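You operate a simulated robot arm through the tools that you are given. There is no shell and no other tool.

You run a simulated two-armed robot. Do the job below in one go: nothing can be reset, and whatever is moved stays where it is left.

Task
Switch the drill off, lift it out of its stand and stand it upright on the bench.
Fine: switch off first, slide the sled to OUT, then open the purple latch; the clamped board stays.

The check looks at the end state, three seconds after you hand in, the way a careful person would. Anything else that was tipped, shoved, dropped, spilled or broken makes it a failure.

Robot
Two 7-joint arms with fingered hands on one trunk that stands fixed in place. Base frame: the origin is at the foot of the trunk, x ahead of it, y to its left, z up; the work surface is at about z = 0.9. Lengths are in m, angles in rad, forces in N, time in s.
The left shoulder is at [0.07, 0.14, 1.133], the right one opposite. With the tool pointing down near the work surface each hand reaches from about 0.46 to 0.84 m from the base axis, measured 20 degrees to its own side. Payload 3.9 kg a hand.
The TCP of each hand is the grasp point between the finger pads, 0.029 m short of the fingertips. In the tool frame z runs along the fingers and y along their closing line. Largest opening 0.1 m; the body of the gripper starts 0.034 m behind the TCP. The gripper is a hand of 5 fingers: y runs from the thumb to the fingers, the wrist lies at [-0.015, -0.105, -0.177] in the tool frame, and closing takes about 1.5 s.
Orientation is that of the tool frame in the base frame, as [roll, pitch, yaw] about the fixed x, y, z axes, in that order (R = Rz(yaw) Ry(pitch) Rx(roll)). With the fingers straight down and the wrist toward the robot, the tool's x, y and z point along [0, 1, 0], [1, 0, 0] and [0, 0, -1] of the base frame.

Tools
- The arms move only by the tool drive_tool. It takes "left_targets", "right_targets" or both (then of equal length, played together; a hand with none holds still); each is a list of rows, each a list of 7 numbers: the shift along the tool's x, y, z in units of 400 mm (1.0 is 400 mm), then the turn, a rotation vector about the tool's x, y, z in units of 120 degrees (1.0 is 120 degrees), then the finger opening in m, from 0 to 0.1. In form: [[dx, dy, dz, wx, wy, wz, claw], ...]. A call has 1 to 20 rows; each row is the pose to reach, as a shift and turn from the pose commanded when the call began, along the tool's axes at that moment. A call with a number of a shift or a turn outside -1 to 1 is refused whole. Each row takes 0.2 s and may step no farther than 0.05 m and 0.15 rad from the row before; otherwise, or with a gripper value out of range, the whole call is refused. Where a pose cannot be reached the arm comes as near as it can. A force on the tool above 40 N (or 10 N above the force at the start of the call, whichever is more), or a blocked arm, ends the call early, and 0.2 s more pass. Each finger travels about 0.153 m/s and halts on what it meets, pressing with about 27 N; the grip force reading is that of the motor and also rises with nothing between the fingers. The clock runs only during rows and for 0.2 s after the last one: add rows that repeat a pose to give the fingers time. It gives the time, the measured TCP pose, the force on the tool (base axes), the opening and the grip force at its end, in the units of the frame above (readings bear some noise), with the torque about the TCP (base axes, N m) and any sound that the robot's microphone picked up.
- Cameras (640 x 400 px; columns grow to the right, rows downward): "scene" is now at [0.1416, 0.0038, 1.482]; the picture's right is [0.05, -1.00, 0.00], its down [-0.29, -0.02, -0.96] and it looks along [0.95, 0.05, -0.29] (base axes); focal length 214 px, centre (320, 200). "left" rides on the left gripper at [-0.066, -0.086, -0.121] in its tool frame; the picture's right is [-0.76, -0.31, 0.58], its down [0.59, -0.70, 0.40] and it looks along [0.28, 0.64, 0.71] (tool axes); focal length 247 px, centre (320, 200). "right" rides on the right gripper at [0.066, -0.086, -0.121] in its tool frame; the picture's right is [-0.76, 0.31, -0.58], its down [-0.59, -0.70, 0.40] and it looks along [-0.28, 0.64, 0.71] (tool axes); focal length 247 px, centre (320, 200). There is no depth. A picture from a camera that has moved, and an enlarged one, comes with that camera's place and axes in the base frame and with its lens.
- snapshot(camera): a new picture of that camera. The clock stands still meanwhile.
- lift_body(by): slides the trunk up (or, below 0, down) by that many m; the arms and the scene camera ride with it, the base frame stays. It gives what a move gives, with no picture.
- preshape(shape, hand): the hand has 5 fingers and takes this shape, open, in about a second: jaw (thumb against the fingers, like two jaws); tri (thumb and two fingers); tip (a fingertip pinch); poke (one finger out to press); point (the index stretched); flat (the hand flat); cup (the hand cupped); fist (a fist). The gripper value then closes the fingers along that shape, each until it touches; the sizes above hold for jaw. It gives what a move gives, with no picture.
- head_to(pan, tilt): turns the head with the scene camera to pan (to the left, within 1.501 rad either way) and tilt (down, from -0.506 to 1.204), counted from straight ahead of the robot. It gives what a move gives.
- enlarge(camera, box): a new picture of the part [left, top, right, bottom] of that camera's present view, enlarged. The clock stands still meanwhile.
- finish_job(): hands the job in; it is judged then, once.

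Places have to be worked out from the pictures, the camera data and where the tool is seen. Open the grippers and draw the arms clear of the work before you hand the job in, unless the task says otherwise.

The tools are called by a JSON object that holds its "op" and its "data". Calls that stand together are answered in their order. drive_tool: Moves the arms, as the interface text tells. Its arguments: {"type":"object","properties":{"left_targets":{"type":"array"},"right_targets":{"type":"array"}},"required":[]} The other tools are called the same way: lift_body (by) slides the trunk up or down; preshape (shape, hand) gives the hand a shape; head_to (pan, tilt) turns the head that bears the scene camera; snapshot (camera) takes a picture; enlarge (camera, box) takes an enlarged picture of a part of a camera's view; finish_job () hands the job in.

At the start:

```text
clock: 0.0
left_ee_pos: [0.3959, 0.1737, 1.4867]
left_tcp_rot: [3.141, -0.001, 1.571]
left_contact_force: [0.0, 0.9, 0.2]
left_ft_torque: [0.02, 0.02, 0.02]
left_gripper_width: 0.0998
left_gripper_force: 0.0
left_shape: jaw
right_ee_pos: [0.3861, -0.1956, 1.4866]
right_tcp_rot: [3.14, 0.0, 1.57]
right_contact_force: [-0.3, -0.2, 0.2]
right_ft_torque: [0.03, -0.04, 0.02]
right_gripper_width: 0.0999
right_gripper_force: 0.1
right_shape: jaw
trunk travel left (down, up): [-0.775, 0.065]
head pan, tilt: [0.054, 0.298]
```

scene: 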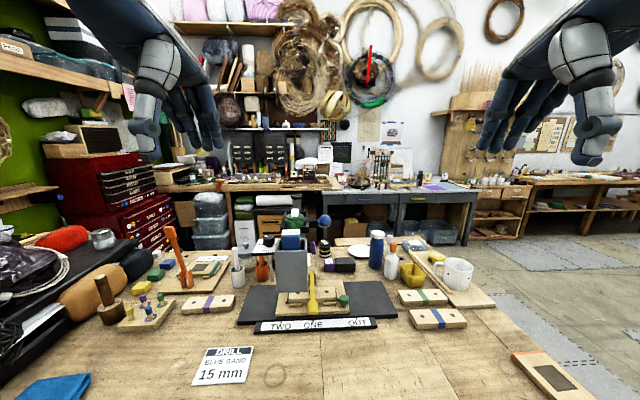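
right: 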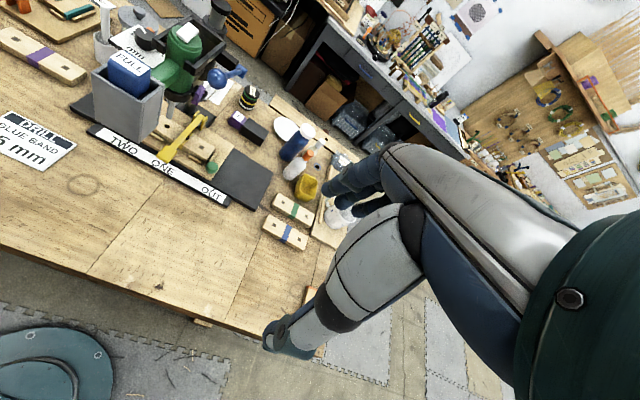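
left: 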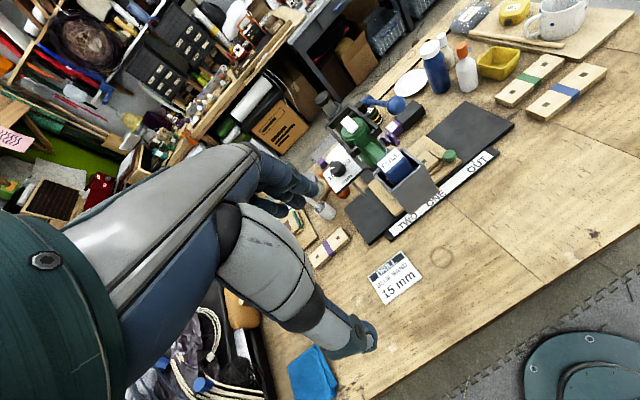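

I'll begin by looking closer at the drill stand from the scene camera and the hand cameras.

{"op": "enlarge", "data": {"camera": "scene", "box": [220, 200, 420, 340]}}

{"op": "enlarge", "data": {"camera": "right", "box": [60, 0, 300, 220]}}

{"op": "enlarge", "data": {"camera": "left", "box": [300, 80, 520, 260]}}

```text
2.86 times, centred on (320, 270) of scene
camera zoom: at [0.1416, 0.0038, 1.482], right [0.05, -1.0, 0.0], down [-0.29, -0.02, -0.96], along [0.95, 0.05, -0.29], focal length 613 px, centre (320, 0)
```

zoom: 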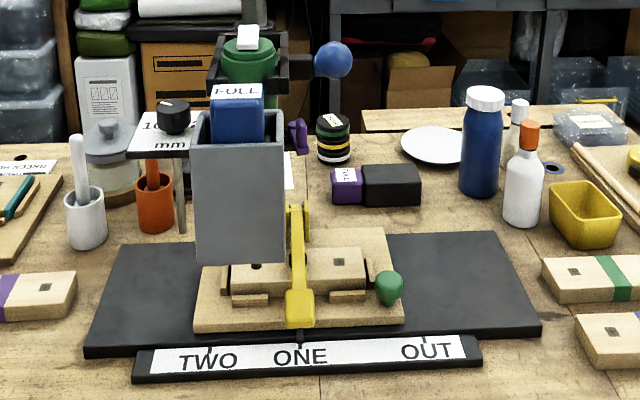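

```text
1.82 times, centred on (180, 110) of right
camera zoom: at [0.2988, -0.1301, 1.6068], right [0.31, -0.76, 0.58], down [-0.7, -0.59, -0.4], along [0.64, -0.28, -0.71], focal length 449 px, centre (574, 364)
```

zoom: 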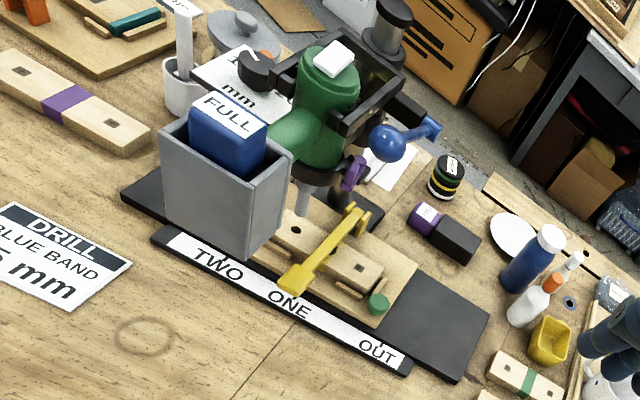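

```text
2.22 times, centred on (410, 170) of left
camera zoom: at [0.3121, 0.1088, 1.608], right [-0.31, -0.76, -0.58], down [-0.7, 0.59, -0.4], along [0.64, 0.28, -0.71], focal length 549 px, centre (120, 267)
```

zoom: 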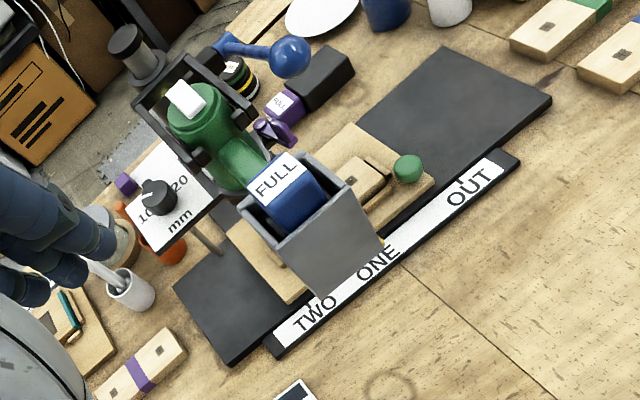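

I'll tilt the head a bit to center the stand, then look closer.

{"op": "head_to", "data": {"pan": 0.0, "tilt": 0.65}}

{"op": "snapshot", "data": {"camera": "scene"}}

{"op": "enlarge", "data": {"camera": "scene", "box": [240, 100, 400, 200]}}

{"op": "enlarge", "data": {"camera": "right", "box": [110, 0, 230, 75]}}

{"op": "enlarge", "data": {"camera": "left", "box": [310, 85, 450, 175]}}

```text
clock: 0.8
left_ee_pos: [0.3965, 0.1739, 1.4868]
left_tcp_rot: [3.141, 0.0, 1.57]
left_contact_force: [-0.4, 0.3, -0.2]
left_ft_torque: [-0.02, -0.03, 0.0]
left_gripper_width: 0.0998
left_gripper_force: 0.0
left_shape: jaw
right_ee_pos: [0.3861, -0.197, 1.4873]
right_tcp_rot: [3.139, -0.001, 1.569]
right_contact_force: [0.1, 0.0, 0.5]
right_ft_torque: [-0.02, 0.02, 0.02]
right_gripper_width: 0.0998
right_gripper_force: 0.1
right_shape: jaw
trunk travel left (down, up): [-0.775, 0.065]
head pan, tilt: [0.0, 0.649]
```

```text
taken
camera scene: at [0.1352, -0.0014, 1.4501], right [0.0, -1.0, 0.0], down [-0.6, 0.0, -0.8], along [0.8, 0.0, -0.6], focal length 214 px, centre (320, 200)
```

scene: 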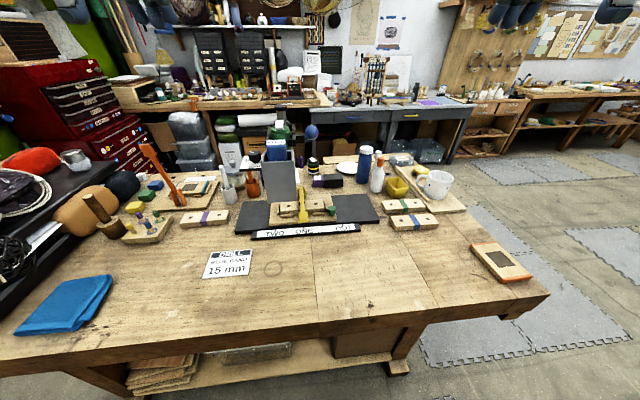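

```text
4.00 times, centred on (320, 150) of scene
camera zoom: at [0.1352, -0.0014, 1.4501], right [0.0, -1.0, 0.0], down [-0.6, 0.0, -0.8], along [0.8, 0.0, -0.6], focal length 858 px, centre (320, 400)
```

zoom: 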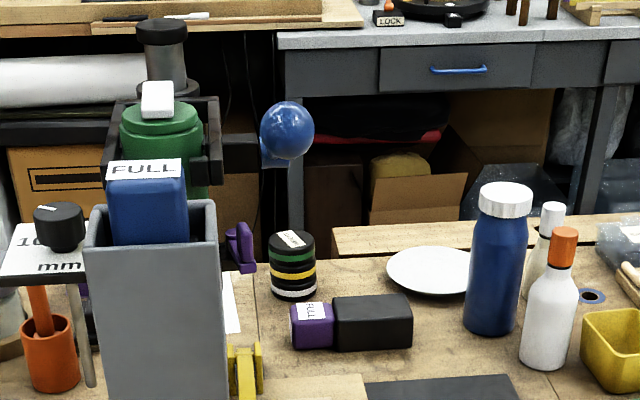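

```text
5.33 times, centred on (170, 38) of right
camera zoom: at [0.2987, -0.1301, 1.6069], right [0.31, -0.76, 0.58], down [-0.7, -0.59, -0.4], along [0.64, -0.28, -0.71], focal length 1317 px, centre (1120, 1067)
```

zoom: 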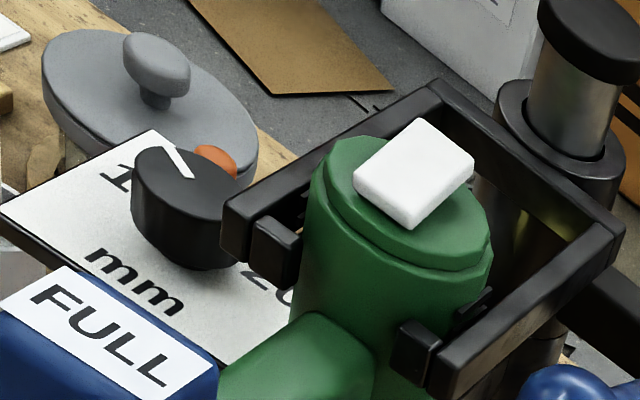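

```text
4.44 times, centred on (380, 130) of left
camera zoom: at [0.312, 0.1088, 1.6081], right [-0.31, -0.76, -0.58], down [-0.7, 0.59, -0.4], along [0.64, 0.28, -0.71], focal length 1098 px, centre (53, 511)
```

zoom: 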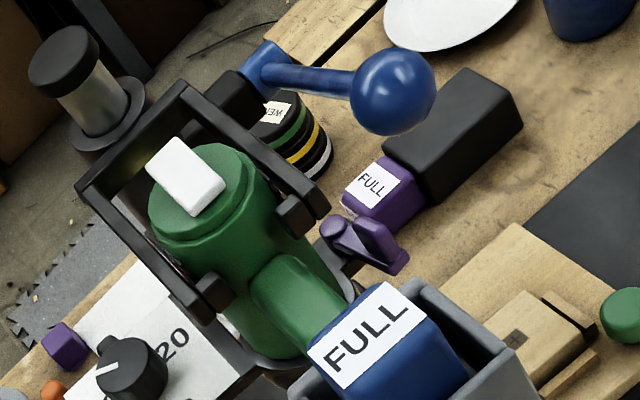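

The white button (probably the switch) is at about (0.737, 0.113, 1.264), the purple latch at about (0.727, 0.059, 1.16) and the blue lever ball at about (0.698, 0.023, 1.256). I'll bring both hands out to the sides, well clear, so their cameras see the stand from left and right.

{"op": "drive_tool", "data": {"left_targets": [[0.026, 0.029, 0.0735, 0, -0.0625, 0, 0.1], [0.0525, 0.058, 0.147, 0, -0.125, 0, 0.1], [0.079, 0.0875, 0.2206, 0, -0.1875, 0, 0.1], [0.105, 0.1167, 0.294, 0, -0.25, 0, 0.1], [0.131, 0.146, 0.3677, 0, -0.3125, 0, 0.1], [0.1575, 0.175, 0.441, 0, -0.375, 0, 0.1], [0.184, 0.204, 0.515, 0, -0.4375, 0, 0.1], [0.21, 0.233, 0.588, 0, -0.5, 0, 0.1], [0.236, 0.2625, 0.662, 0, -0.5625, 0, 0.1], [0.2625, 0.2917, 0.735, 0, -0.625, 0, 0.1], [0.289, 0.321, 0.809, 0, -0.6875, 0, 0.1], [0.315, 0.35, 0.8825, 0, -0.75, 0, 0.1]], "right_targets": [[-0.0133, 0.0312, 0.0735, 0, 0.0625, 0, 0.1], [-0.0267, 0.0625, 0.147, 0, 0.125, 0, 0.1], [-0.04, 0.0937, 0.2206, 0, 0.1875, 0, 0.1], [-0.0533, 0.125, 0.294, 0, 0.25, 0, 0.1], [-0.0667, 0.156, 0.3677, 0, 0.3125, 0, 0.1], [-0.08, 0.1875, 0.441, 0, 0.375, 0, 0.1], [-0.0933, 0.2187, 0.515, 0, 0.4375, 0, 0.1], [-0.1067, 0.25, 0.588, 0, 0.5, 0, 0.1], [-0.12, 0.281, 0.662, 0, 0.5625, 0, 0.1], [-0.1333, 0.3125, 0.735, 0, 0.625, 0, 0.1], [-0.1467, 0.3437, 0.809, 0, 0.6875, 0, 0.1], [-0.16, 0.375, 0.8825, 0, 0.75, 0, 0.1]]}}

{"op": "snapshot", "data": {"camera": "left"}}

{"op": "snapshot", "data": {"camera": "right"}}

{"op": "snapshot", "data": {"camera": "scene"}}

```text
clock: 3.4
left_ee_pos: [0.5391, 0.3003, 1.1335]
left_tcp_rot: [-0.53, 1.568, -2.099]
left_contact_force: [1.1, -0.2, -0.1]
left_ft_torque: [-0.05, -0.03, 0.01]
left_gripper_width: 0.0997
left_gripper_force: 0.0
left_shape: jaw
right_ee_pos: [0.5375, -0.26, 1.131]
right_tcp_rot: [-2.451, -1.568, 0.876]
right_contact_force: [-0.1, 0.9, -0.5]
right_ft_torque: [0.03, -0.02, 0.0]
right_gripper_width: 0.1002
right_gripper_force: 0.0
right_shape: jaw
trunk travel left (down, up): [-0.775, 0.065]
head pan, tilt: [0.0, 0.649]
```

```text
taken
camera left: at [0.4552, 0.4221, 1.1994], right [-0.3, -0.58, 0.76], down [-0.7, -0.4, -0.59], along [0.64, -0.71, -0.28], focal length 247 px, centre (320, 200)
```

left: 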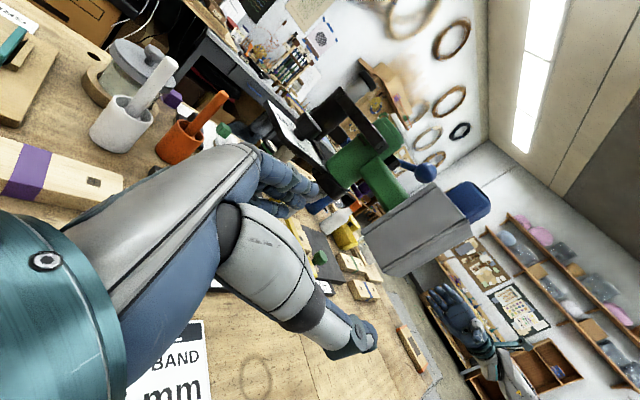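

```text
taken
camera right: at [0.4514, -0.3805, 1.1967], right [0.3, -0.58, -0.76], down [-0.7, 0.4, -0.59], along [0.64, 0.71, -0.28], focal length 247 px, centre (320, 200)
```

right: 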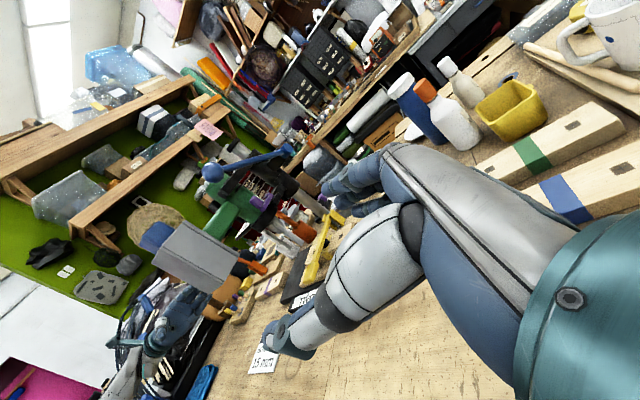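

```text
taken
camera scene: at [0.1374, -0.0012, 1.4498], right [0.0, -1.0, 0.0], down [-0.61, 0.0, -0.8], along [0.8, 0.0, -0.61], focal length 214 px, centre (320, 200)
```

scene: 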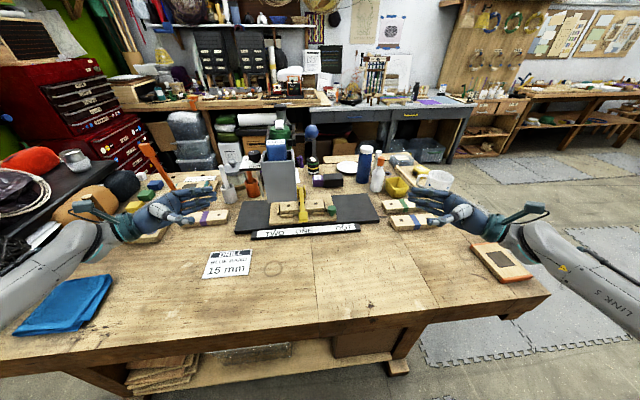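

{"op": "enlarge", "data": {"camera": "left", "box": [260, 80, 500, 290]}}

{"op": "enlarge", "data": {"camera": "right", "box": [130, 130, 350, 310]}}

```text
1.90 times, centred on (380, 185) of left
camera zoom: at [0.4552, 0.4221, 1.1994], right [-0.3, -0.58, 0.76], down [-0.7, -0.4, -0.59], along [0.64, -0.71, -0.28], focal length 470 px, centre (206, 229)
```

zoom: 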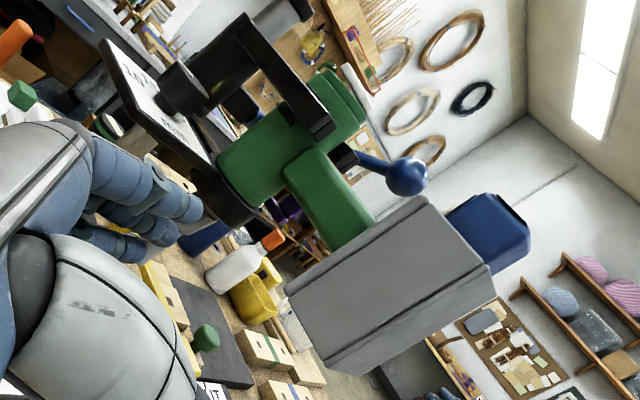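

```text
2.22 times, centred on (240, 220) of right
camera zoom: at [0.4514, -0.3805, 1.1967], right [0.3, -0.58, -0.76], down [-0.7, 0.4, -0.59], along [0.64, 0.71, -0.28], focal length 549 px, centre (498, 156)
```

zoom: 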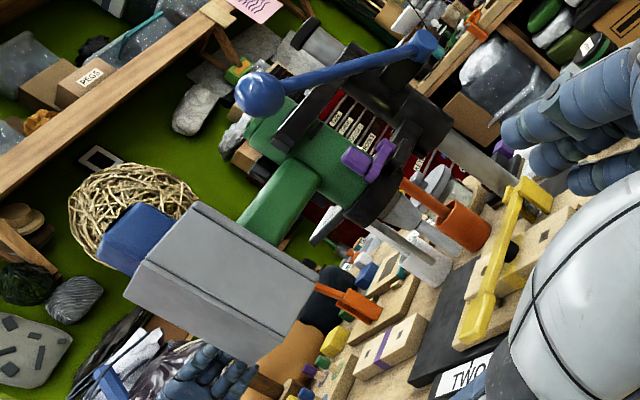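

The blue battery sits in a grey well at the end of the drill's handle. I'll enlarge more to see the chuck, bit and latch.

{"op": "enlarge", "data": {"camera": "right", "box": [220, 150, 350, 240]}}

{"op": "enlarge", "data": {"camera": "right", "box": [170, 130, 310, 220]}}

{"op": "enlarge", "data": {"camera": "scene", "box": [220, 110, 380, 245]}}

{"op": "enlarge", "data": {"camera": "left", "box": [290, 80, 440, 190]}}

```text
4.44 times, centred on (285, 195) of right
camera zoom: at [0.4514, -0.3805, 1.1967], right [0.3, -0.58, -0.76], down [-0.7, 0.4, -0.59], along [0.64, 0.71, -0.28], focal length 1098 px, centre (476, 222)
```

zoom: 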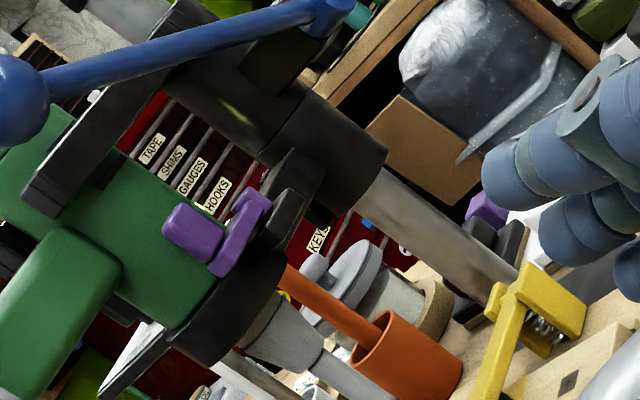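

```text
4.44 times, centred on (240, 175) of right
camera zoom: at [0.4514, -0.3805, 1.1967], right [0.3, -0.58, -0.76], down [-0.7, 0.4, -0.59], along [0.64, 0.71, -0.28], focal length 1098 px, centre (676, 311)
```

zoom: 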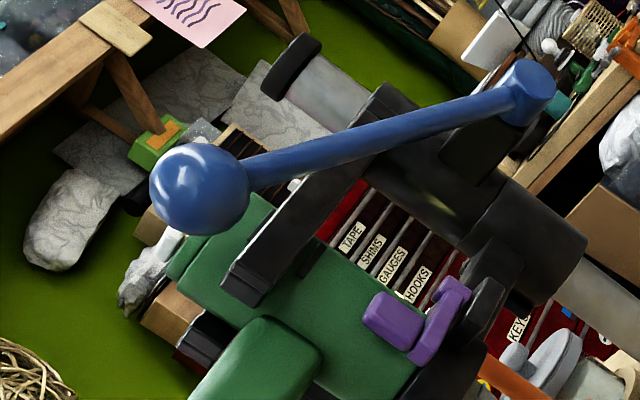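

```text
2.96 times, centred on (300, 178) of scene
camera zoom: at [0.1374, -0.0012, 1.4498], right [0.0, -1.0, 0.0], down [-0.61, 0.0, -0.8], along [0.8, 0.0, -0.61], focal length 636 px, centre (379, 267)
```

zoom: 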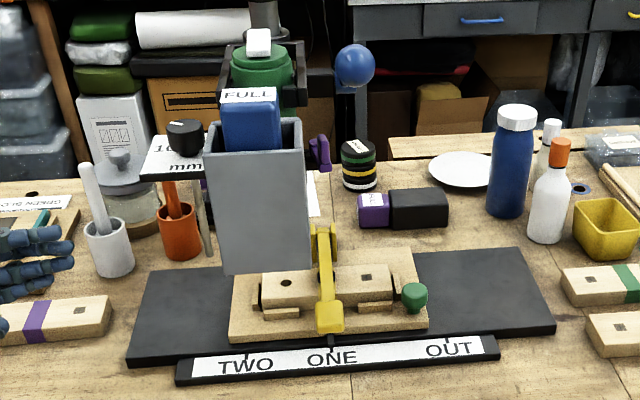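

```text
3.64 times, centred on (365, 135) of left
camera zoom: at [0.4552, 0.4221, 1.1994], right [-0.3, -0.58, 0.76], down [-0.7, -0.4, -0.59], along [0.64, -0.71, -0.28], focal length 898 px, centre (156, 436)
```

zoom: 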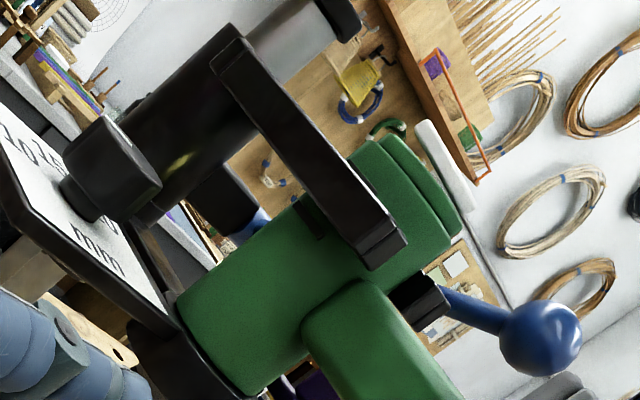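

I'll zoom on the top button, the latch, and the sled from the scene camera.

{"op": "enlarge", "data": {"camera": "scene", "box": [265, 112, 315, 145]}}

{"op": "enlarge", "data": {"camera": "scene", "box": [270, 180, 350, 240]}}

{"op": "enlarge", "data": {"camera": "left", "box": [370, 95, 420, 130]}}

{"op": "enlarge", "data": {"camera": "right", "box": [230, 190, 310, 245]}}

```text
12.12 times, centred on (290, 128) of scene
camera zoom: at [0.1374, -0.0012, 1.4498], right [0.0, -1.0, 0.0], down [-0.61, 0.0, -0.8], along [0.8, 0.0, -0.61], focal length 2600 px, centre (684, 1067)
```

zoom: 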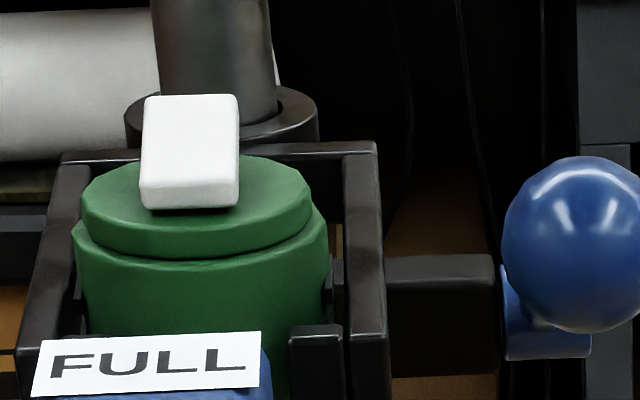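

```text
6.67 times, centred on (310, 210) of scene
camera zoom: at [0.1374, -0.0012, 1.4498], right [0.0, -1.0, 0.0], down [-0.61, 0.0, -0.8], along [0.8, 0.0, -0.61], focal length 1430 px, centre (387, 133)
```

zoom: 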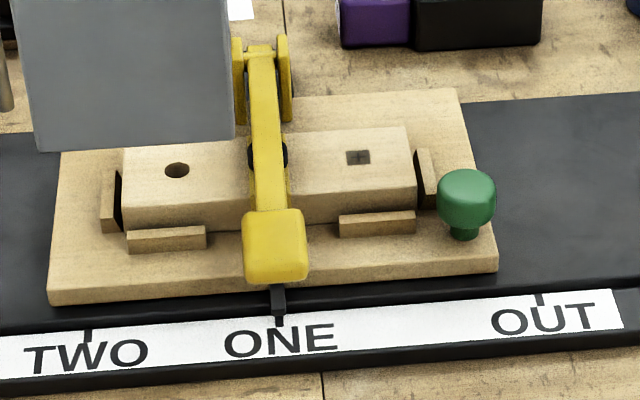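

```text
11.43 times, centred on (395, 112) of left
camera zoom: at [0.4552, 0.4221, 1.1994], right [-0.3, -0.58, 0.76], down [-0.7, -0.4, -0.59], along [0.64, -0.71, -0.28], focal length 2823 px, centre (-537, 1200)
```

zoom: 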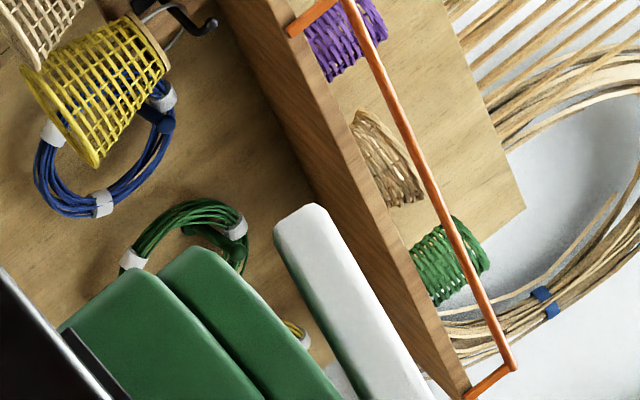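

```text
7.27 times, centred on (270, 218) of right
camera zoom: at [0.4514, -0.3805, 1.1967], right [0.3, -0.58, -0.76], down [-0.7, 0.4, -0.59], along [0.64, 0.71, -0.28], focal length 1796 px, centre (684, 73)
```

zoom: 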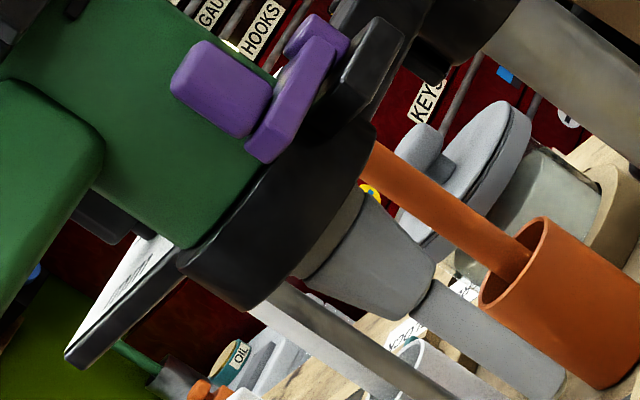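

The rocker on top appears tilted with its rear end up; the sled pointer is at ONE, with OUT about 0.14 m to the right. I'll try the hand shapes in free space and view them: poke on the left, tip on the right.

{"op": "preshape", "data": {"hand": "left", "shape": "poke"}}

{"op": "preshape", "data": {"hand": "right", "shape": "tip"}}

{"op": "enlarge", "data": {"camera": "scene", "box": [80, 160, 260, 270]}}

{"op": "enlarge", "data": {"camera": "scene", "box": [380, 160, 560, 270]}}

{"op": "snapshot", "data": {"camera": "left"}}

{"op": "snapshot", "data": {"camera": "right"}}

```text
clock: 4.3
left_ee_pos: [0.5375, 0.2995, 1.1355]
left_tcp_rot: [-2.887, 1.569, 1.826]
left_contact_force: [0.4, 0.3, 0.5]
left_ft_torque: [0.05, 0.01, 0.01]
left_gripper_width: 0.0
left_gripper_force: 0.2
left_shape: poke
right_ee_pos: [0.5357, -0.261, 1.1334]
right_tcp_rot: [2.299, -1.569, 2.414]
right_contact_force: [0.7, 0.2, 0.7]
right_ft_torque: [-0.02, -0.01, 0.0]
right_gripper_width: 0.1
right_gripper_force: 0.1
right_shape: jaw
trunk travel left (down, up): [-0.775, 0.065]
head pan, tilt: [0.0, 0.649]
```

```text
clock: 5.2
left_ee_pos: [0.5367, 0.2998, 1.135]
left_tcp_rot: [2.709, 1.57, 1.138]
left_contact_force: [0.3, -0.6, 0.2]
left_ft_torque: [0.02, 0.01, 0.02]
left_gripper_width: 0.0001
left_gripper_force: 0.0
left_shape: poke
right_ee_pos: [0.5365, -0.2597, 1.1329]
right_tcp_rot: [1.978, -1.569, 2.734]
right_contact_force: [0.6, 0.4, 0.5]
right_ft_torque: [0.02, 0.03, -0.01]
right_gripper_width: 0.1
right_gripper_force: 0.1
right_shape: tip
trunk travel left (down, up): [-0.775, 0.065]
head pan, tilt: [0.0, 0.649]
```

```text
3.56 times, centred on (170, 215) of scene
camera zoom: at [0.1352, -0.0014, 1.45], right [0.0, -1.0, 0.0], down [-0.6, 0.0, -0.8], along [0.8, 0.0, -0.6], focal length 763 px, centre (853, 147)
```

zoom: 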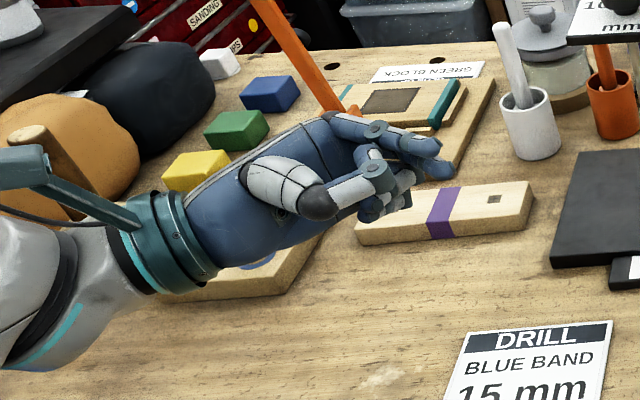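

```text
3.56 times, centred on (470, 215) of scene
camera zoom: at [0.1352, -0.0014, 1.45], right [0.0, -1.0, 0.0], down [-0.6, 0.0, -0.8], along [0.8, 0.0, -0.6], focal length 763 px, centre (-213, 147)
```

zoom: 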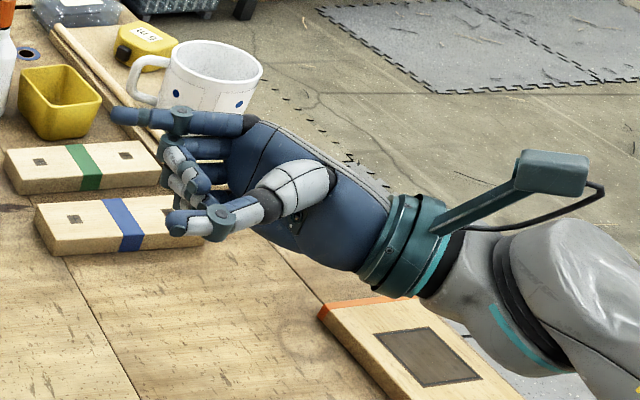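

```text
taken
camera left: at [0.4531, 0.4214, 1.2011], right [-0.31, -0.58, 0.76], down [-0.7, -0.4, -0.59], along [0.64, -0.71, -0.28], focal length 247 px, centre (320, 200)
```

left: 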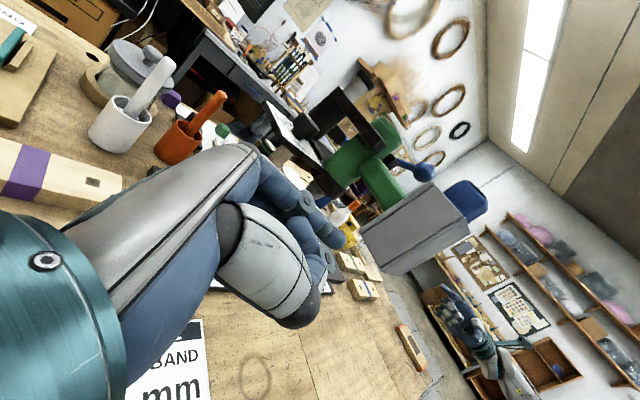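

```text
taken
camera right: at [0.4493, -0.3804, 1.1982], right [0.31, -0.58, -0.76], down [-0.7, 0.4, -0.59], along [0.64, 0.71, -0.28], focal length 247 px, centre (320, 200)
```

right: 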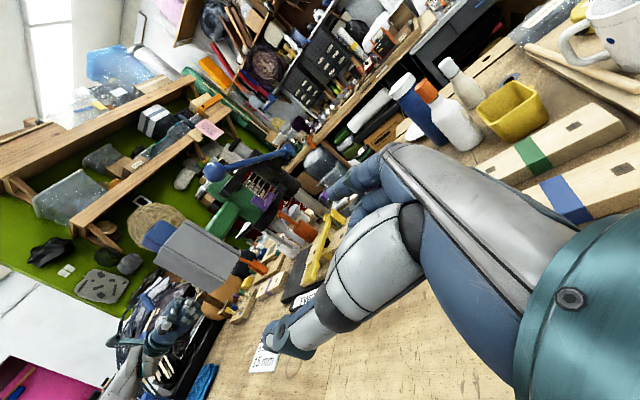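

In poke shape the index tip appears at TCP + 0.029 m along tool z. I'll raise the left hand and turn its fingers down, clear of the stand.

{"op": "drive_tool", "data": {"left_targets": [[-0.06, 0.0027, 0.0104, 0, 0.0625, 0, 0], [-0.12, 0.0054, 0.0208, 0, 0.125, 0, 0], [-0.18, 0.008, 0.031, 0, 0.1875, 0, 0], [-0.24, 0.011, 0.042, 0, 0.25, 0, 0], [-0.3, 0.0135, 0.052, 0, 0.3125, 0, 0], [-0.36, 0.016, 0.0625, 0, 0.375, 0, 0], [-0.42, 0.019, 0.073, 0, 0.4375, 0, 0], [-0.48, 0.0217, 0.083, 0, 0.5, 0, 0], [-0.54, 0.024, 0.094, 0, 0.5625, 0, 0], [-0.6, 0.027, 0.104, 0, 0.625, 0, 0], [-0.66, 0.03, 0.115, 0, 0.6875, 0, 0], [-0.7125, 0.0325, 0.125, 0, 0.75, 0, 0]]}}

{"op": "snapshot", "data": {"camera": "left"}}

{"op": "snapshot", "data": {"camera": "scene"}}

```text
clock: 7.8
left_ee_pos: [0.5488, 0.2482, 1.4193]
left_tcp_rot: [3.141, -0.003, 1.57]
left_contact_force: [0.1, -0.1, 0.0]
left_ft_torque: [0.04, 0.0, 0.01]
left_gripper_width: 0.0
left_gripper_force: 0.0
left_shape: poke
right_ee_pos: [0.5364, -0.2618, 1.1322]
right_tcp_rot: [0.646, -1.568, -2.219]
right_contact_force: [-0.7, -0.8, -0.2]
right_ft_torque: [0.02, 0.01, 0.02]
right_gripper_width: 0.0998
right_gripper_force: 0.0
right_shape: tip
trunk travel left (down, up): [-0.775, 0.065]
head pan, tilt: [0.0, 0.649]
```

```text
taken
camera left: at [0.465, 0.1827, 1.5408], right [-0.31, -0.75, -0.58], down [-0.7, 0.59, -0.4], along [0.64, 0.29, -0.71], focal length 247 px, centre (320, 200)
```

left: 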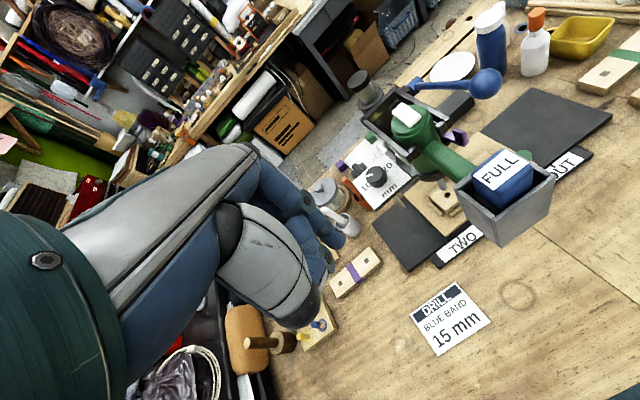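

```text
taken
camera scene: at [0.1354, -0.0036, 1.4499], right [0.0, -1.0, 0.0], down [-0.6, 0.0, -0.8], along [0.8, 0.0, -0.6], focal length 214 px, centre (320, 200)
```

scene: 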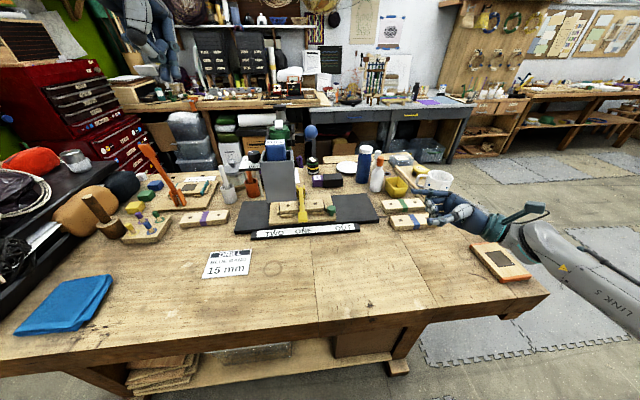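

I'll enlarge this view for details of the drill, handle and latch.

{"op": "enlarge", "data": {"camera": "left", "box": [340, 60, 560, 250]}}

{"op": "enlarge", "data": {"camera": "left", "box": [380, 85, 480, 155]}}

{"op": "enlarge", "data": {"camera": "left", "box": [230, 130, 350, 340]}}

```text
2.11 times, centred on (450, 155) of left
camera zoom: at [0.465, 0.1827, 1.5408], right [-0.31, -0.75, -0.58], down [-0.7, 0.59, -0.4], along [0.64, 0.29, -0.71], focal length 520 px, centre (46, 295)
```

zoom: 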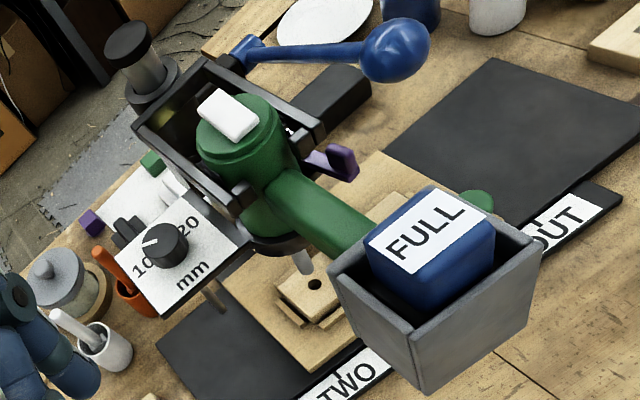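

```text
5.71 times, centred on (430, 120) of left
camera zoom: at [0.465, 0.1827, 1.5408], right [-0.31, -0.75, -0.58], down [-0.7, 0.59, -0.4], along [0.64, 0.29, -0.71], focal length 1411 px, centre (-309, 657)
```

zoom: 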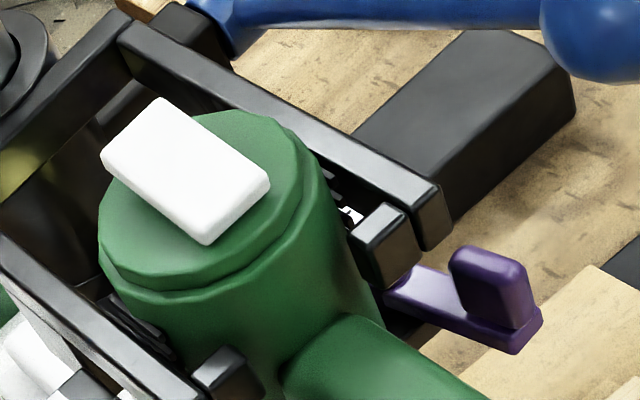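

```text
1.90 times, centred on (290, 235) of left
camera zoom: at [0.465, 0.1827, 1.5408], right [-0.31, -0.75, -0.58], down [-0.7, 0.59, -0.4], along [0.64, 0.29, -0.71], focal length 470 px, centre (377, 133)
```

zoom: 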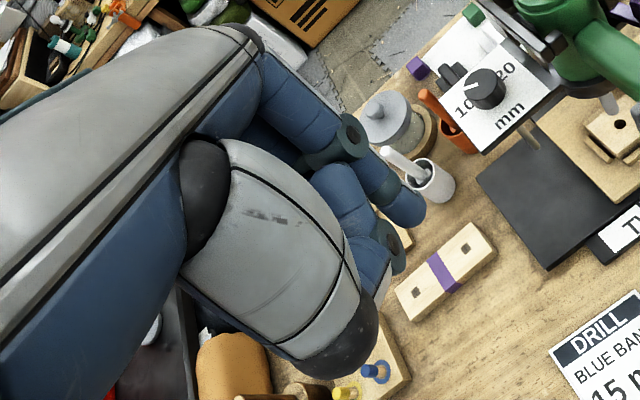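

I'll move the left hand over the rear end of the rocker, about 35 mm above it, and check alignment.

{"op": "drive_tool", "data": {"left_targets": [[-0.055, 0.083, 0, 0, 0, 0, 0], [-0.11, 0.166, 0, 0, 0, 0, 0], [-0.165, 0.249, 0, 0, 0, 0, 0], [-0.22, 0.332, 0, 0, 0, 0, 0], [-0.275, 0.415, 0, 0, 0, 0, 0], [-0.33, 0.498, 0, 0, 0, 0, 0], [-0.33, 0.498, 0.08, 0, 0, 0, 0], [-0.33, 0.498, 0.16, 0, 0, 0, 0], [-0.33, 0.498, 0.225, 0, 0, 0, 0]]}}

{"op": "enlarge", "data": {"camera": "left", "box": [260, 150, 460, 300]}}

{"op": "enlarge", "data": {"camera": "right", "box": [130, 90, 310, 220]}}

{"op": "enlarge", "data": {"camera": "scene", "box": [240, 60, 360, 150]}}

```text
clock: 9.8
left_ee_pos: [0.6917, 0.1307, 1.305]
left_tcp_rot: [-3.141, 0.0, 1.57]
left_contact_force: [-0.6, 0.1, -0.4]
left_ft_torque: [-0.02, -0.03, 0.03]
left_gripper_width: 0.0001
left_gripper_force: 0.1
left_shape: poke
left hand out of reach, approached as far as the arm can: row 2, 3, 4, 5, 6, 7, 8, 9
right_ee_pos: [0.5364, -0.2595, 1.1329]
right_tcp_rot: [2.692, -1.568, 2.02]
right_contact_force: [0.2, -0.1, -0.9]
right_ft_torque: [-0.01, -0.03, 0.0]
right_gripper_width: 0.0999
right_gripper_force: 0.1
right_shape: tip
trunk travel left (down, up): [-0.775, 0.065]
head pan, tilt: [0.0, 0.649]
```

```text
2.67 times, centred on (360, 225) of left
camera zoom: at [0.6079, 0.0654, 1.4272], right [-0.31, -0.76, -0.58], down [-0.7, 0.59, -0.4], along [0.64, 0.28, -0.71], focal length 659 px, centre (213, 133)
```

zoom: 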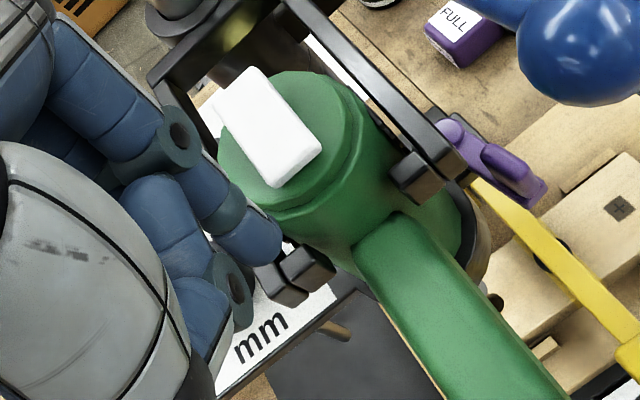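

```text
3.08 times, centred on (220, 155) of right
camera zoom: at [0.4498, -0.38, 1.1979], right [0.31, -0.58, -0.76], down [-0.7, 0.4, -0.59], along [0.64, 0.71, -0.28], focal length 760 px, centre (628, 338)
```

zoom: 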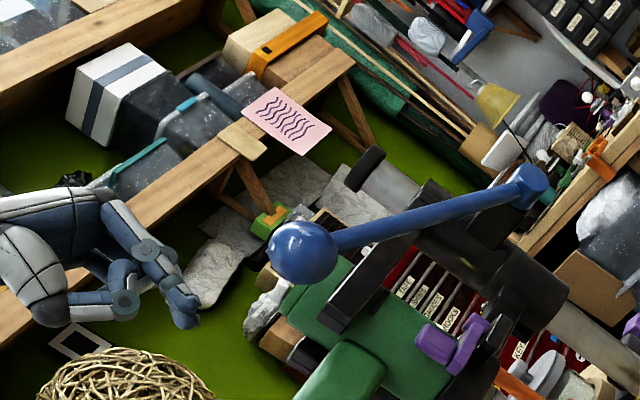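

```text
4.44 times, centred on (300, 105) of scene
camera zoom: at [0.1356, -0.0007, 1.4499], right [0.0, -1.0, 0.0], down [-0.6, 0.0, -0.8], along [0.8, 0.0, -0.6], focal length 953 px, centre (409, 622)
```

zoom: 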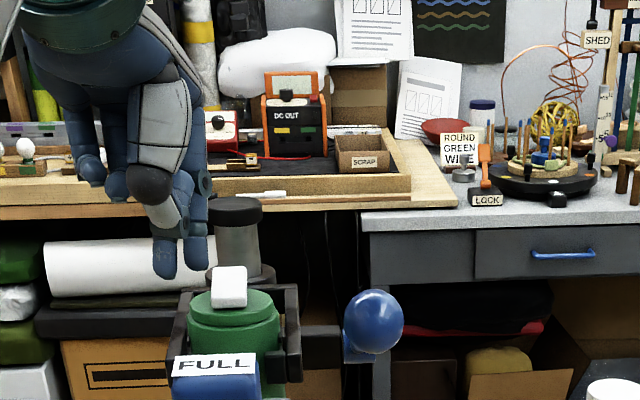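

Straight-down fingers run out of reach there (arm stopped at x=0.692). I'll tilt the hand 30° so the fingers point down-and-forward, which brings the wrist closer, and see where it lands.

{"op": "drive_tool", "data": {"left_targets": [[0, 0, -0.02, -0.0625, 0, 0, 0], [0, 0, -0.04, -0.125, 0, 0, 0], [0, 0, -0.05, -0.1875, 0, 0, 0], [0, 0, -0.05, -0.25, 0, 0, 0], [0, 0, -0.05, -0.25, 0, 0, 0]]}}

{"op": "enlarge", "data": {"camera": "right", "box": [130, 90, 310, 220]}}

{"op": "enlarge", "data": {"camera": "scene", "box": [240, 60, 360, 150]}}

{"op": "enlarge", "data": {"camera": "left", "box": [260, 150, 460, 300]}}

```text
clock: 11.0
left_ee_pos: [0.7654, 0.121, 1.3794]
left_tcp_rot: [2.616, 0.001, 1.57]
left_contact_force: [1.3, 0.0, 0.0]
left_ft_torque: [-0.02, 0.0, 0.0]
left_gripper_width: 0.0
left_gripper_force: 0.0
left_shape: poke
left hand out of reach, approached as far as the arm can: row 1, 2, 3, 4, 5
right_ee_pos: [0.5355, -0.2595, 1.1331]
right_tcp_rot: [2.003, -1.569, 2.711]
right_contact_force: [-0.2, 0.7, 0.8]
right_ft_torque: [-0.01, -0.03, -0.02]
right_gripper_width: 0.1001
right_gripper_force: 0.1
right_shape: tip
trunk travel left (down, up): [-0.775, 0.065]
head pan, tilt: [0.0, 0.649]
```

```text
3.08 times, centred on (220, 155) of right
camera zoom: at [0.4486, -0.3804, 1.1983], right [0.31, -0.58, -0.76], down [-0.7, 0.4, -0.59], along [0.64, 0.71, -0.28], focal length 760 px, centre (628, 338)
```

zoom: 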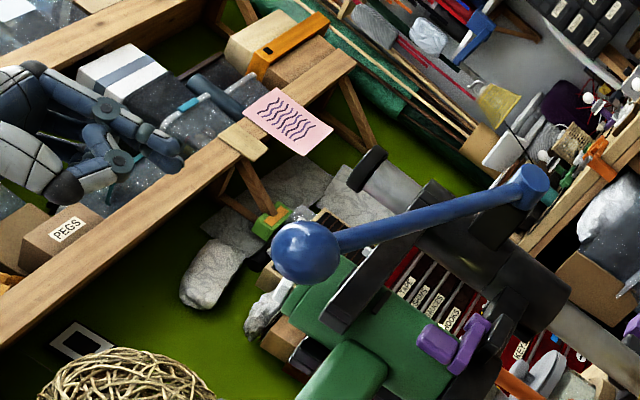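

```text
4.44 times, centred on (300, 105) of scene
camera zoom: at [0.1342, -0.0013, 1.4501], right [0.0, -1.0, 0.0], down [-0.6, 0.0, -0.8], along [0.8, 0.0, -0.6], focal length 953 px, centre (409, 622)
```

zoom: 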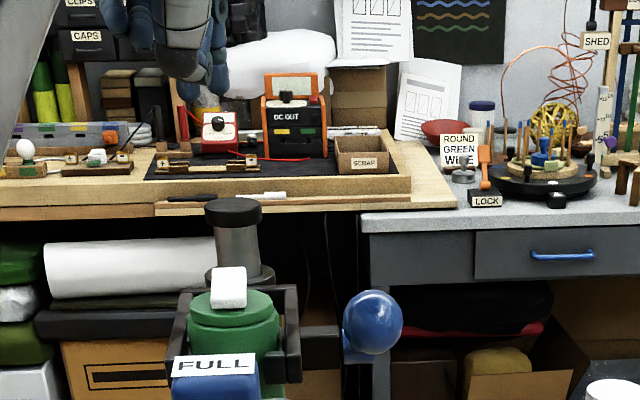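

```text
2.67 times, centred on (360, 225) of left
camera zoom: at [0.6317, 0.0565, 1.4424], right [0.02, -0.76, -0.65], down [-0.41, 0.59, -0.7], along [0.91, 0.28, -0.3], focal length 659 px, centre (213, 133)
```

zoom: 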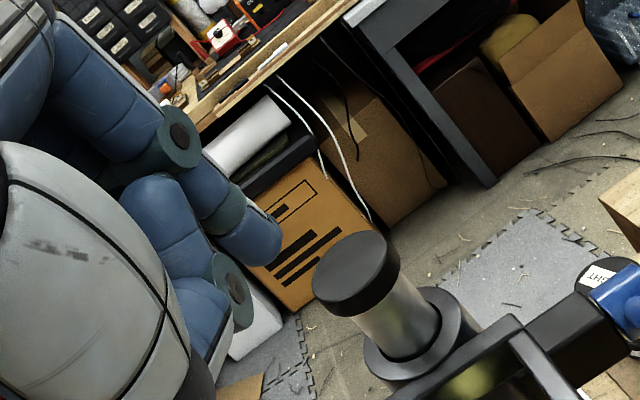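

I'll make a small pull-back to see how the commanded pose relates to the measured one.

{"op": "drive_tool", "data": {"left_targets": [[0, -0.0325, -0.019, 0, 0, 0, 0], [0, -0.065, -0.0375, 0, 0, 0, 0], [0, -0.065, -0.0375, 0, 0, 0, 0]]}}

```text
clock: 11.8
left_ee_pos: [0.7582, 0.1202, 1.3895]
left_tcp_rot: [2.621, 0.001, 1.572]
left_contact_force: [-0.3, -0.8, -0.2]
left_ft_torque: [0.02, 0.04, -0.02]
left_gripper_width: 0.0002
left_gripper_force: 0.0
left_shape: poke
left hand out of reach, approached as far as the arm can: row 1, 2, 3
right_ee_pos: [0.5366, -0.2596, 1.1327]
right_tcp_rot: [-2.427, -1.569, 0.854]
right_contact_force: [-0.2, -0.1, -0.4]
right_ft_torque: [-0.01, 0.01, 0.01]
right_gripper_width: 0.0998
right_gripper_force: 0.1
right_shape: tip
trunk travel left (down, up): [-0.775, 0.065]
head pan, tilt: [0.0, 0.649]
```

Commanded and measured poses still differ; I'll retract further toward the robot until the pose is reachable again.

{"op": "drive_tool", "data": {"left_targets": [[0, -0.065, -0.0375, 0, 0, 0, 0], [0, -0.13, -0.075, 0, 0, 0, 0], [0, -0.195, -0.1125, 0, 0, 0, 0], [0, -0.26, -0.15, 0, 0, 0, 0], [0, -0.26, -0.15, 0, 0, 0, 0]]}}

```text
clock: 13.0
left_ee_pos: [0.7093, 0.1081, 1.4495]
left_tcp_rot: [2.62, -0.001, 1.571]
left_contact_force: [0.3, 1.1, -0.2]
left_ft_torque: [0.0, -0.02, -0.01]
left_gripper_width: 0.0002
left_gripper_force: 0.0
left_shape: poke
left hand out of reach, approached as far as the arm can: row 1, 2, 3, 4, 5
right_ee_pos: [0.5363, -0.2599, 1.133]
right_tcp_rot: [-2.833, -1.569, 1.263]
right_contact_force: [-0.7, -0.5, 0.3]
right_ft_torque: [0.01, -0.02, 0.01]
right_gripper_width: 0.0999
right_gripper_force: 0.1
right_shape: tip
trunk travel left (down, up): [-0.775, 0.065]
head pan, tilt: [0.0, 0.649]
```

The arm looks stuck near full stretch of the elbow. I'll command back, left and up, a safe direction away from the stand, to let it bend again.

{"op": "drive_tool", "data": {"left_targets": [[0.05, -0.031, -0.047, 0, 0, 0, 0], [0.1, -0.062, -0.093, 0, 0, 0, 0], [0.15, -0.092, -0.14, 0, 0, 0, 0], [0.2, -0.123, -0.186, 0, 0, 0, 0], [0.25, -0.154, -0.233, 0, 0, 0, 0], [0.25, -0.154, -0.233, 0, 0, 0, 0], [0.25, -0.154, -0.233, 0, 0, 0, 0]]}}

{"op": "snapshot", "data": {"camera": "right"}}

```text
clock: 14.6
left_ee_pos: [0.633, 0.209, 1.5281]
left_tcp_rot: [2.619, -0.001, 1.572]
left_contact_force: [-0.4, 0.1, 0.3]
left_ft_torque: [-0.03, 0.01, -0.01]
left_gripper_width: 0.0001
left_gripper_force: 0.0
left_shape: poke
left hand out of reach, approached as far as the arm can: row 1, 2, 3, 4, 5, 6, 7
right_ee_pos: [0.5369, -0.2598, 1.1328]
right_tcp_rot: [1.533, -1.569, -3.104]
right_contact_force: [-1.6, -0.7, 0.5]
right_ft_torque: [0.0, 0.0, -0.02]
right_gripper_width: 0.1001
right_gripper_force: 0.1
right_shape: tip
trunk travel left (down, up): [-0.775, 0.065]
head pan, tilt: [0.0, 0.649]
```

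```text
taken
camera right: at [0.4493, -0.3807, 1.1979], right [0.31, -0.58, -0.76], down [-0.7, 0.4, -0.59], along [0.64, 0.71, -0.28], focal length 247 px, centre (320, 200)
```

right: 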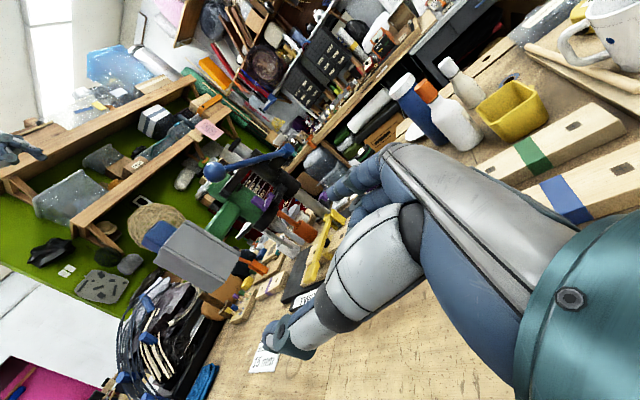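

Still on the stretch limit. Raising the trunk helps reach anyway and may re-sync the commanded pose, so I'll raise it 0.06 m with the hands clear.

{"op": "lift_body", "data": {"by": 0.06}}

{"op": "drive_tool", "data": {"left_targets": [[0.0, -0.05, 0.03, 0, 0, 0, 0], [0.0, -0.1, 0.06, 0, 0, 0, 0], [0.0, -0.1, 0.06, 0, 0, 0, 0]]}}

```text
clock: 15.6
left_ee_pos: [0.6327, 0.2078, 1.5878]
left_tcp_rot: [2.619, 0.0, 1.572]
left_contact_force: [0.3, -0.2, 0.0]
left_ft_torque: [-0.02, -0.02, 0.0]
left_gripper_width: 0.0
left_gripper_force: 0.1
left_shape: poke
right_ee_pos: [0.5359, -0.2607, 1.1933]
right_tcp_rot: [0.713, -1.567, -2.285]
right_contact_force: [-0.4, 0.0, -0.6]
right_ft_torque: [0.01, -0.02, 0.0]
right_gripper_width: 0.1001
right_gripper_force: 0.1
right_shape: tip
trunk travel left (down, up): [-0.835, 0.005]
head pan, tilt: [0.0, 0.649]
```

```text
clock: 16.4
left_ee_pos: [0.6328, 0.2083, 1.5873]
left_tcp_rot: [2.622, 0.0, 1.571]
left_contact_force: [0.3, 0.1, 0.4]
left_ft_torque: [-0.03, 0.01, -0.04]
left_gripper_width: 0.0001
left_gripper_force: 0.1
left_shape: poke
left hand out of reach, approached as far as the arm can: row 1, 2, 3
right_ee_pos: [0.5362, -0.2599, 1.1925]
right_tcp_rot: [0.852, -1.57, -2.423]
right_contact_force: [0.3, -0.5, -0.7]
right_ft_torque: [0.03, 0.03, -0.02]
right_gripper_width: 0.1001
right_gripper_force: 0.0
right_shape: tip
trunk travel left (down, up): [-0.835, 0.005]
head pan, tilt: [0.0, 0.649]
```

No motion for a radially inward command, so the elbow is singular. I'll command a sideways-and-back move with plenty of room to break it out.

{"op": "drive_tool", "data": {"left_targets": [[0.042, -0.085, 0.023, 0, 0, 0, 0], [0.083, -0.171, 0.046, 0, 0, 0, 0], [0.125, -0.256, 0.069, 0, 0, 0, 0], [0.167, -0.341, 0.091, 0, 0, 0, 0], [0.208, -0.427, 0.114, 0, 0, 0, 0], [0.25, -0.512, 0.137, 0, 0, 0, 0], [0.25, -0.512, 0.137, 0, 0, 0, 0], [0.25, -0.512, 0.137, 0, 0, 0, 0]]}}

{"op": "snapshot", "data": {"camera": "left"}}

{"op": "snapshot", "data": {"camera": "right"}}

```text
clock: 18.2
left_ee_pos: [0.5848, 0.369, 1.5916]
left_tcp_rot: [2.622, 0.0, 1.57]
left_contact_force: [-0.3, -0.4, 0.1]
left_ft_torque: [0.06, -0.01, 0.01]
left_gripper_width: 0.0
left_gripper_force: 0.1
left_shape: poke
left hand out of reach, approached as far as the arm can: row 1, 2, 3, 4, 5, 6, 7, 8
right_ee_pos: [0.5363, -0.2603, 1.1931]
right_tcp_rot: [1.717, -1.568, 2.994]
right_contact_force: [0.4, -0.6, -0.6]
right_ft_torque: [0.02, -0.02, -0.01]
right_gripper_width: 0.0999
right_gripper_force: 0.0
right_shape: tip
trunk travel left (down, up): [-0.835, 0.005]
head pan, tilt: [0.0, 0.649]
```

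```text
taken
camera left: at [0.4506, 0.3049, 1.6543], right [0.02, -0.76, -0.65], down [-0.41, 0.59, -0.7], along [0.91, 0.28, -0.3], focal length 247 px, centre (320, 200)
```

left: 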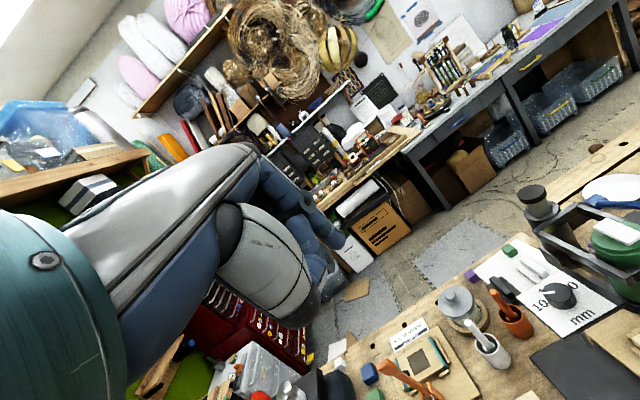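

```text
taken
camera right: at [0.4496, -0.3811, 1.2576], right [0.31, -0.58, -0.76], down [-0.7, 0.4, -0.59], along [0.64, 0.71, -0.28], focal length 247 px, centre (320, 200)
```

right: 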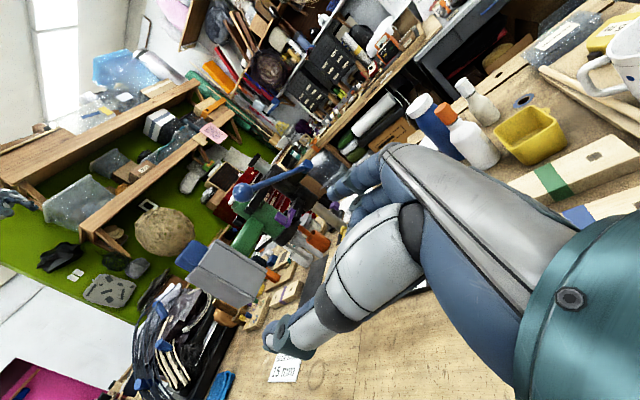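

Let me look at the left arm with the head camera to see the elbow.

{"op": "head_to", "data": {"pan": 0.6, "tilt": -0.1}}

{"op": "snapshot", "data": {"camera": "scene"}}

```text
clock: 19.3
left_ee_pos: [0.5835, 0.3707, 1.5912]
left_tcp_rot: [2.622, 0.0, 1.572]
left_contact_force: [-0.9, -0.2, 0.0]
left_ft_torque: [0.01, -0.01, -0.02]
left_gripper_width: 0.0
left_gripper_force: 0.0
left_shape: poke
right_ee_pos: [0.5363, -0.2598, 1.1936]
right_tcp_rot: [1.235, -1.569, -2.807]
right_contact_force: [0.5, -0.2, -0.7]
right_ft_torque: [0.01, 0.02, 0.01]
right_gripper_width: 0.0998
right_gripper_force: 0.0
right_shape: tip
trunk travel left (down, up): [-0.835, 0.005]
head pan, tilt: [0.6, -0.099]
```

```text
taken
camera scene: at [0.1204, 0.0475, 1.5782], right [0.56, -0.83, 0.0], down [0.08, 0.06, -1.0], along [0.82, 0.56, 0.1], focal length 214 px, centre (320, 200)
```

scene: 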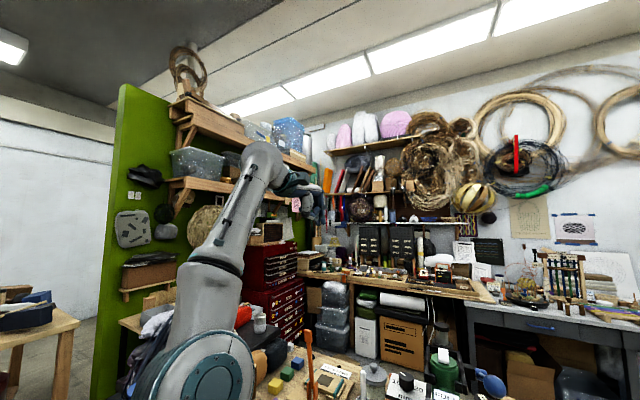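

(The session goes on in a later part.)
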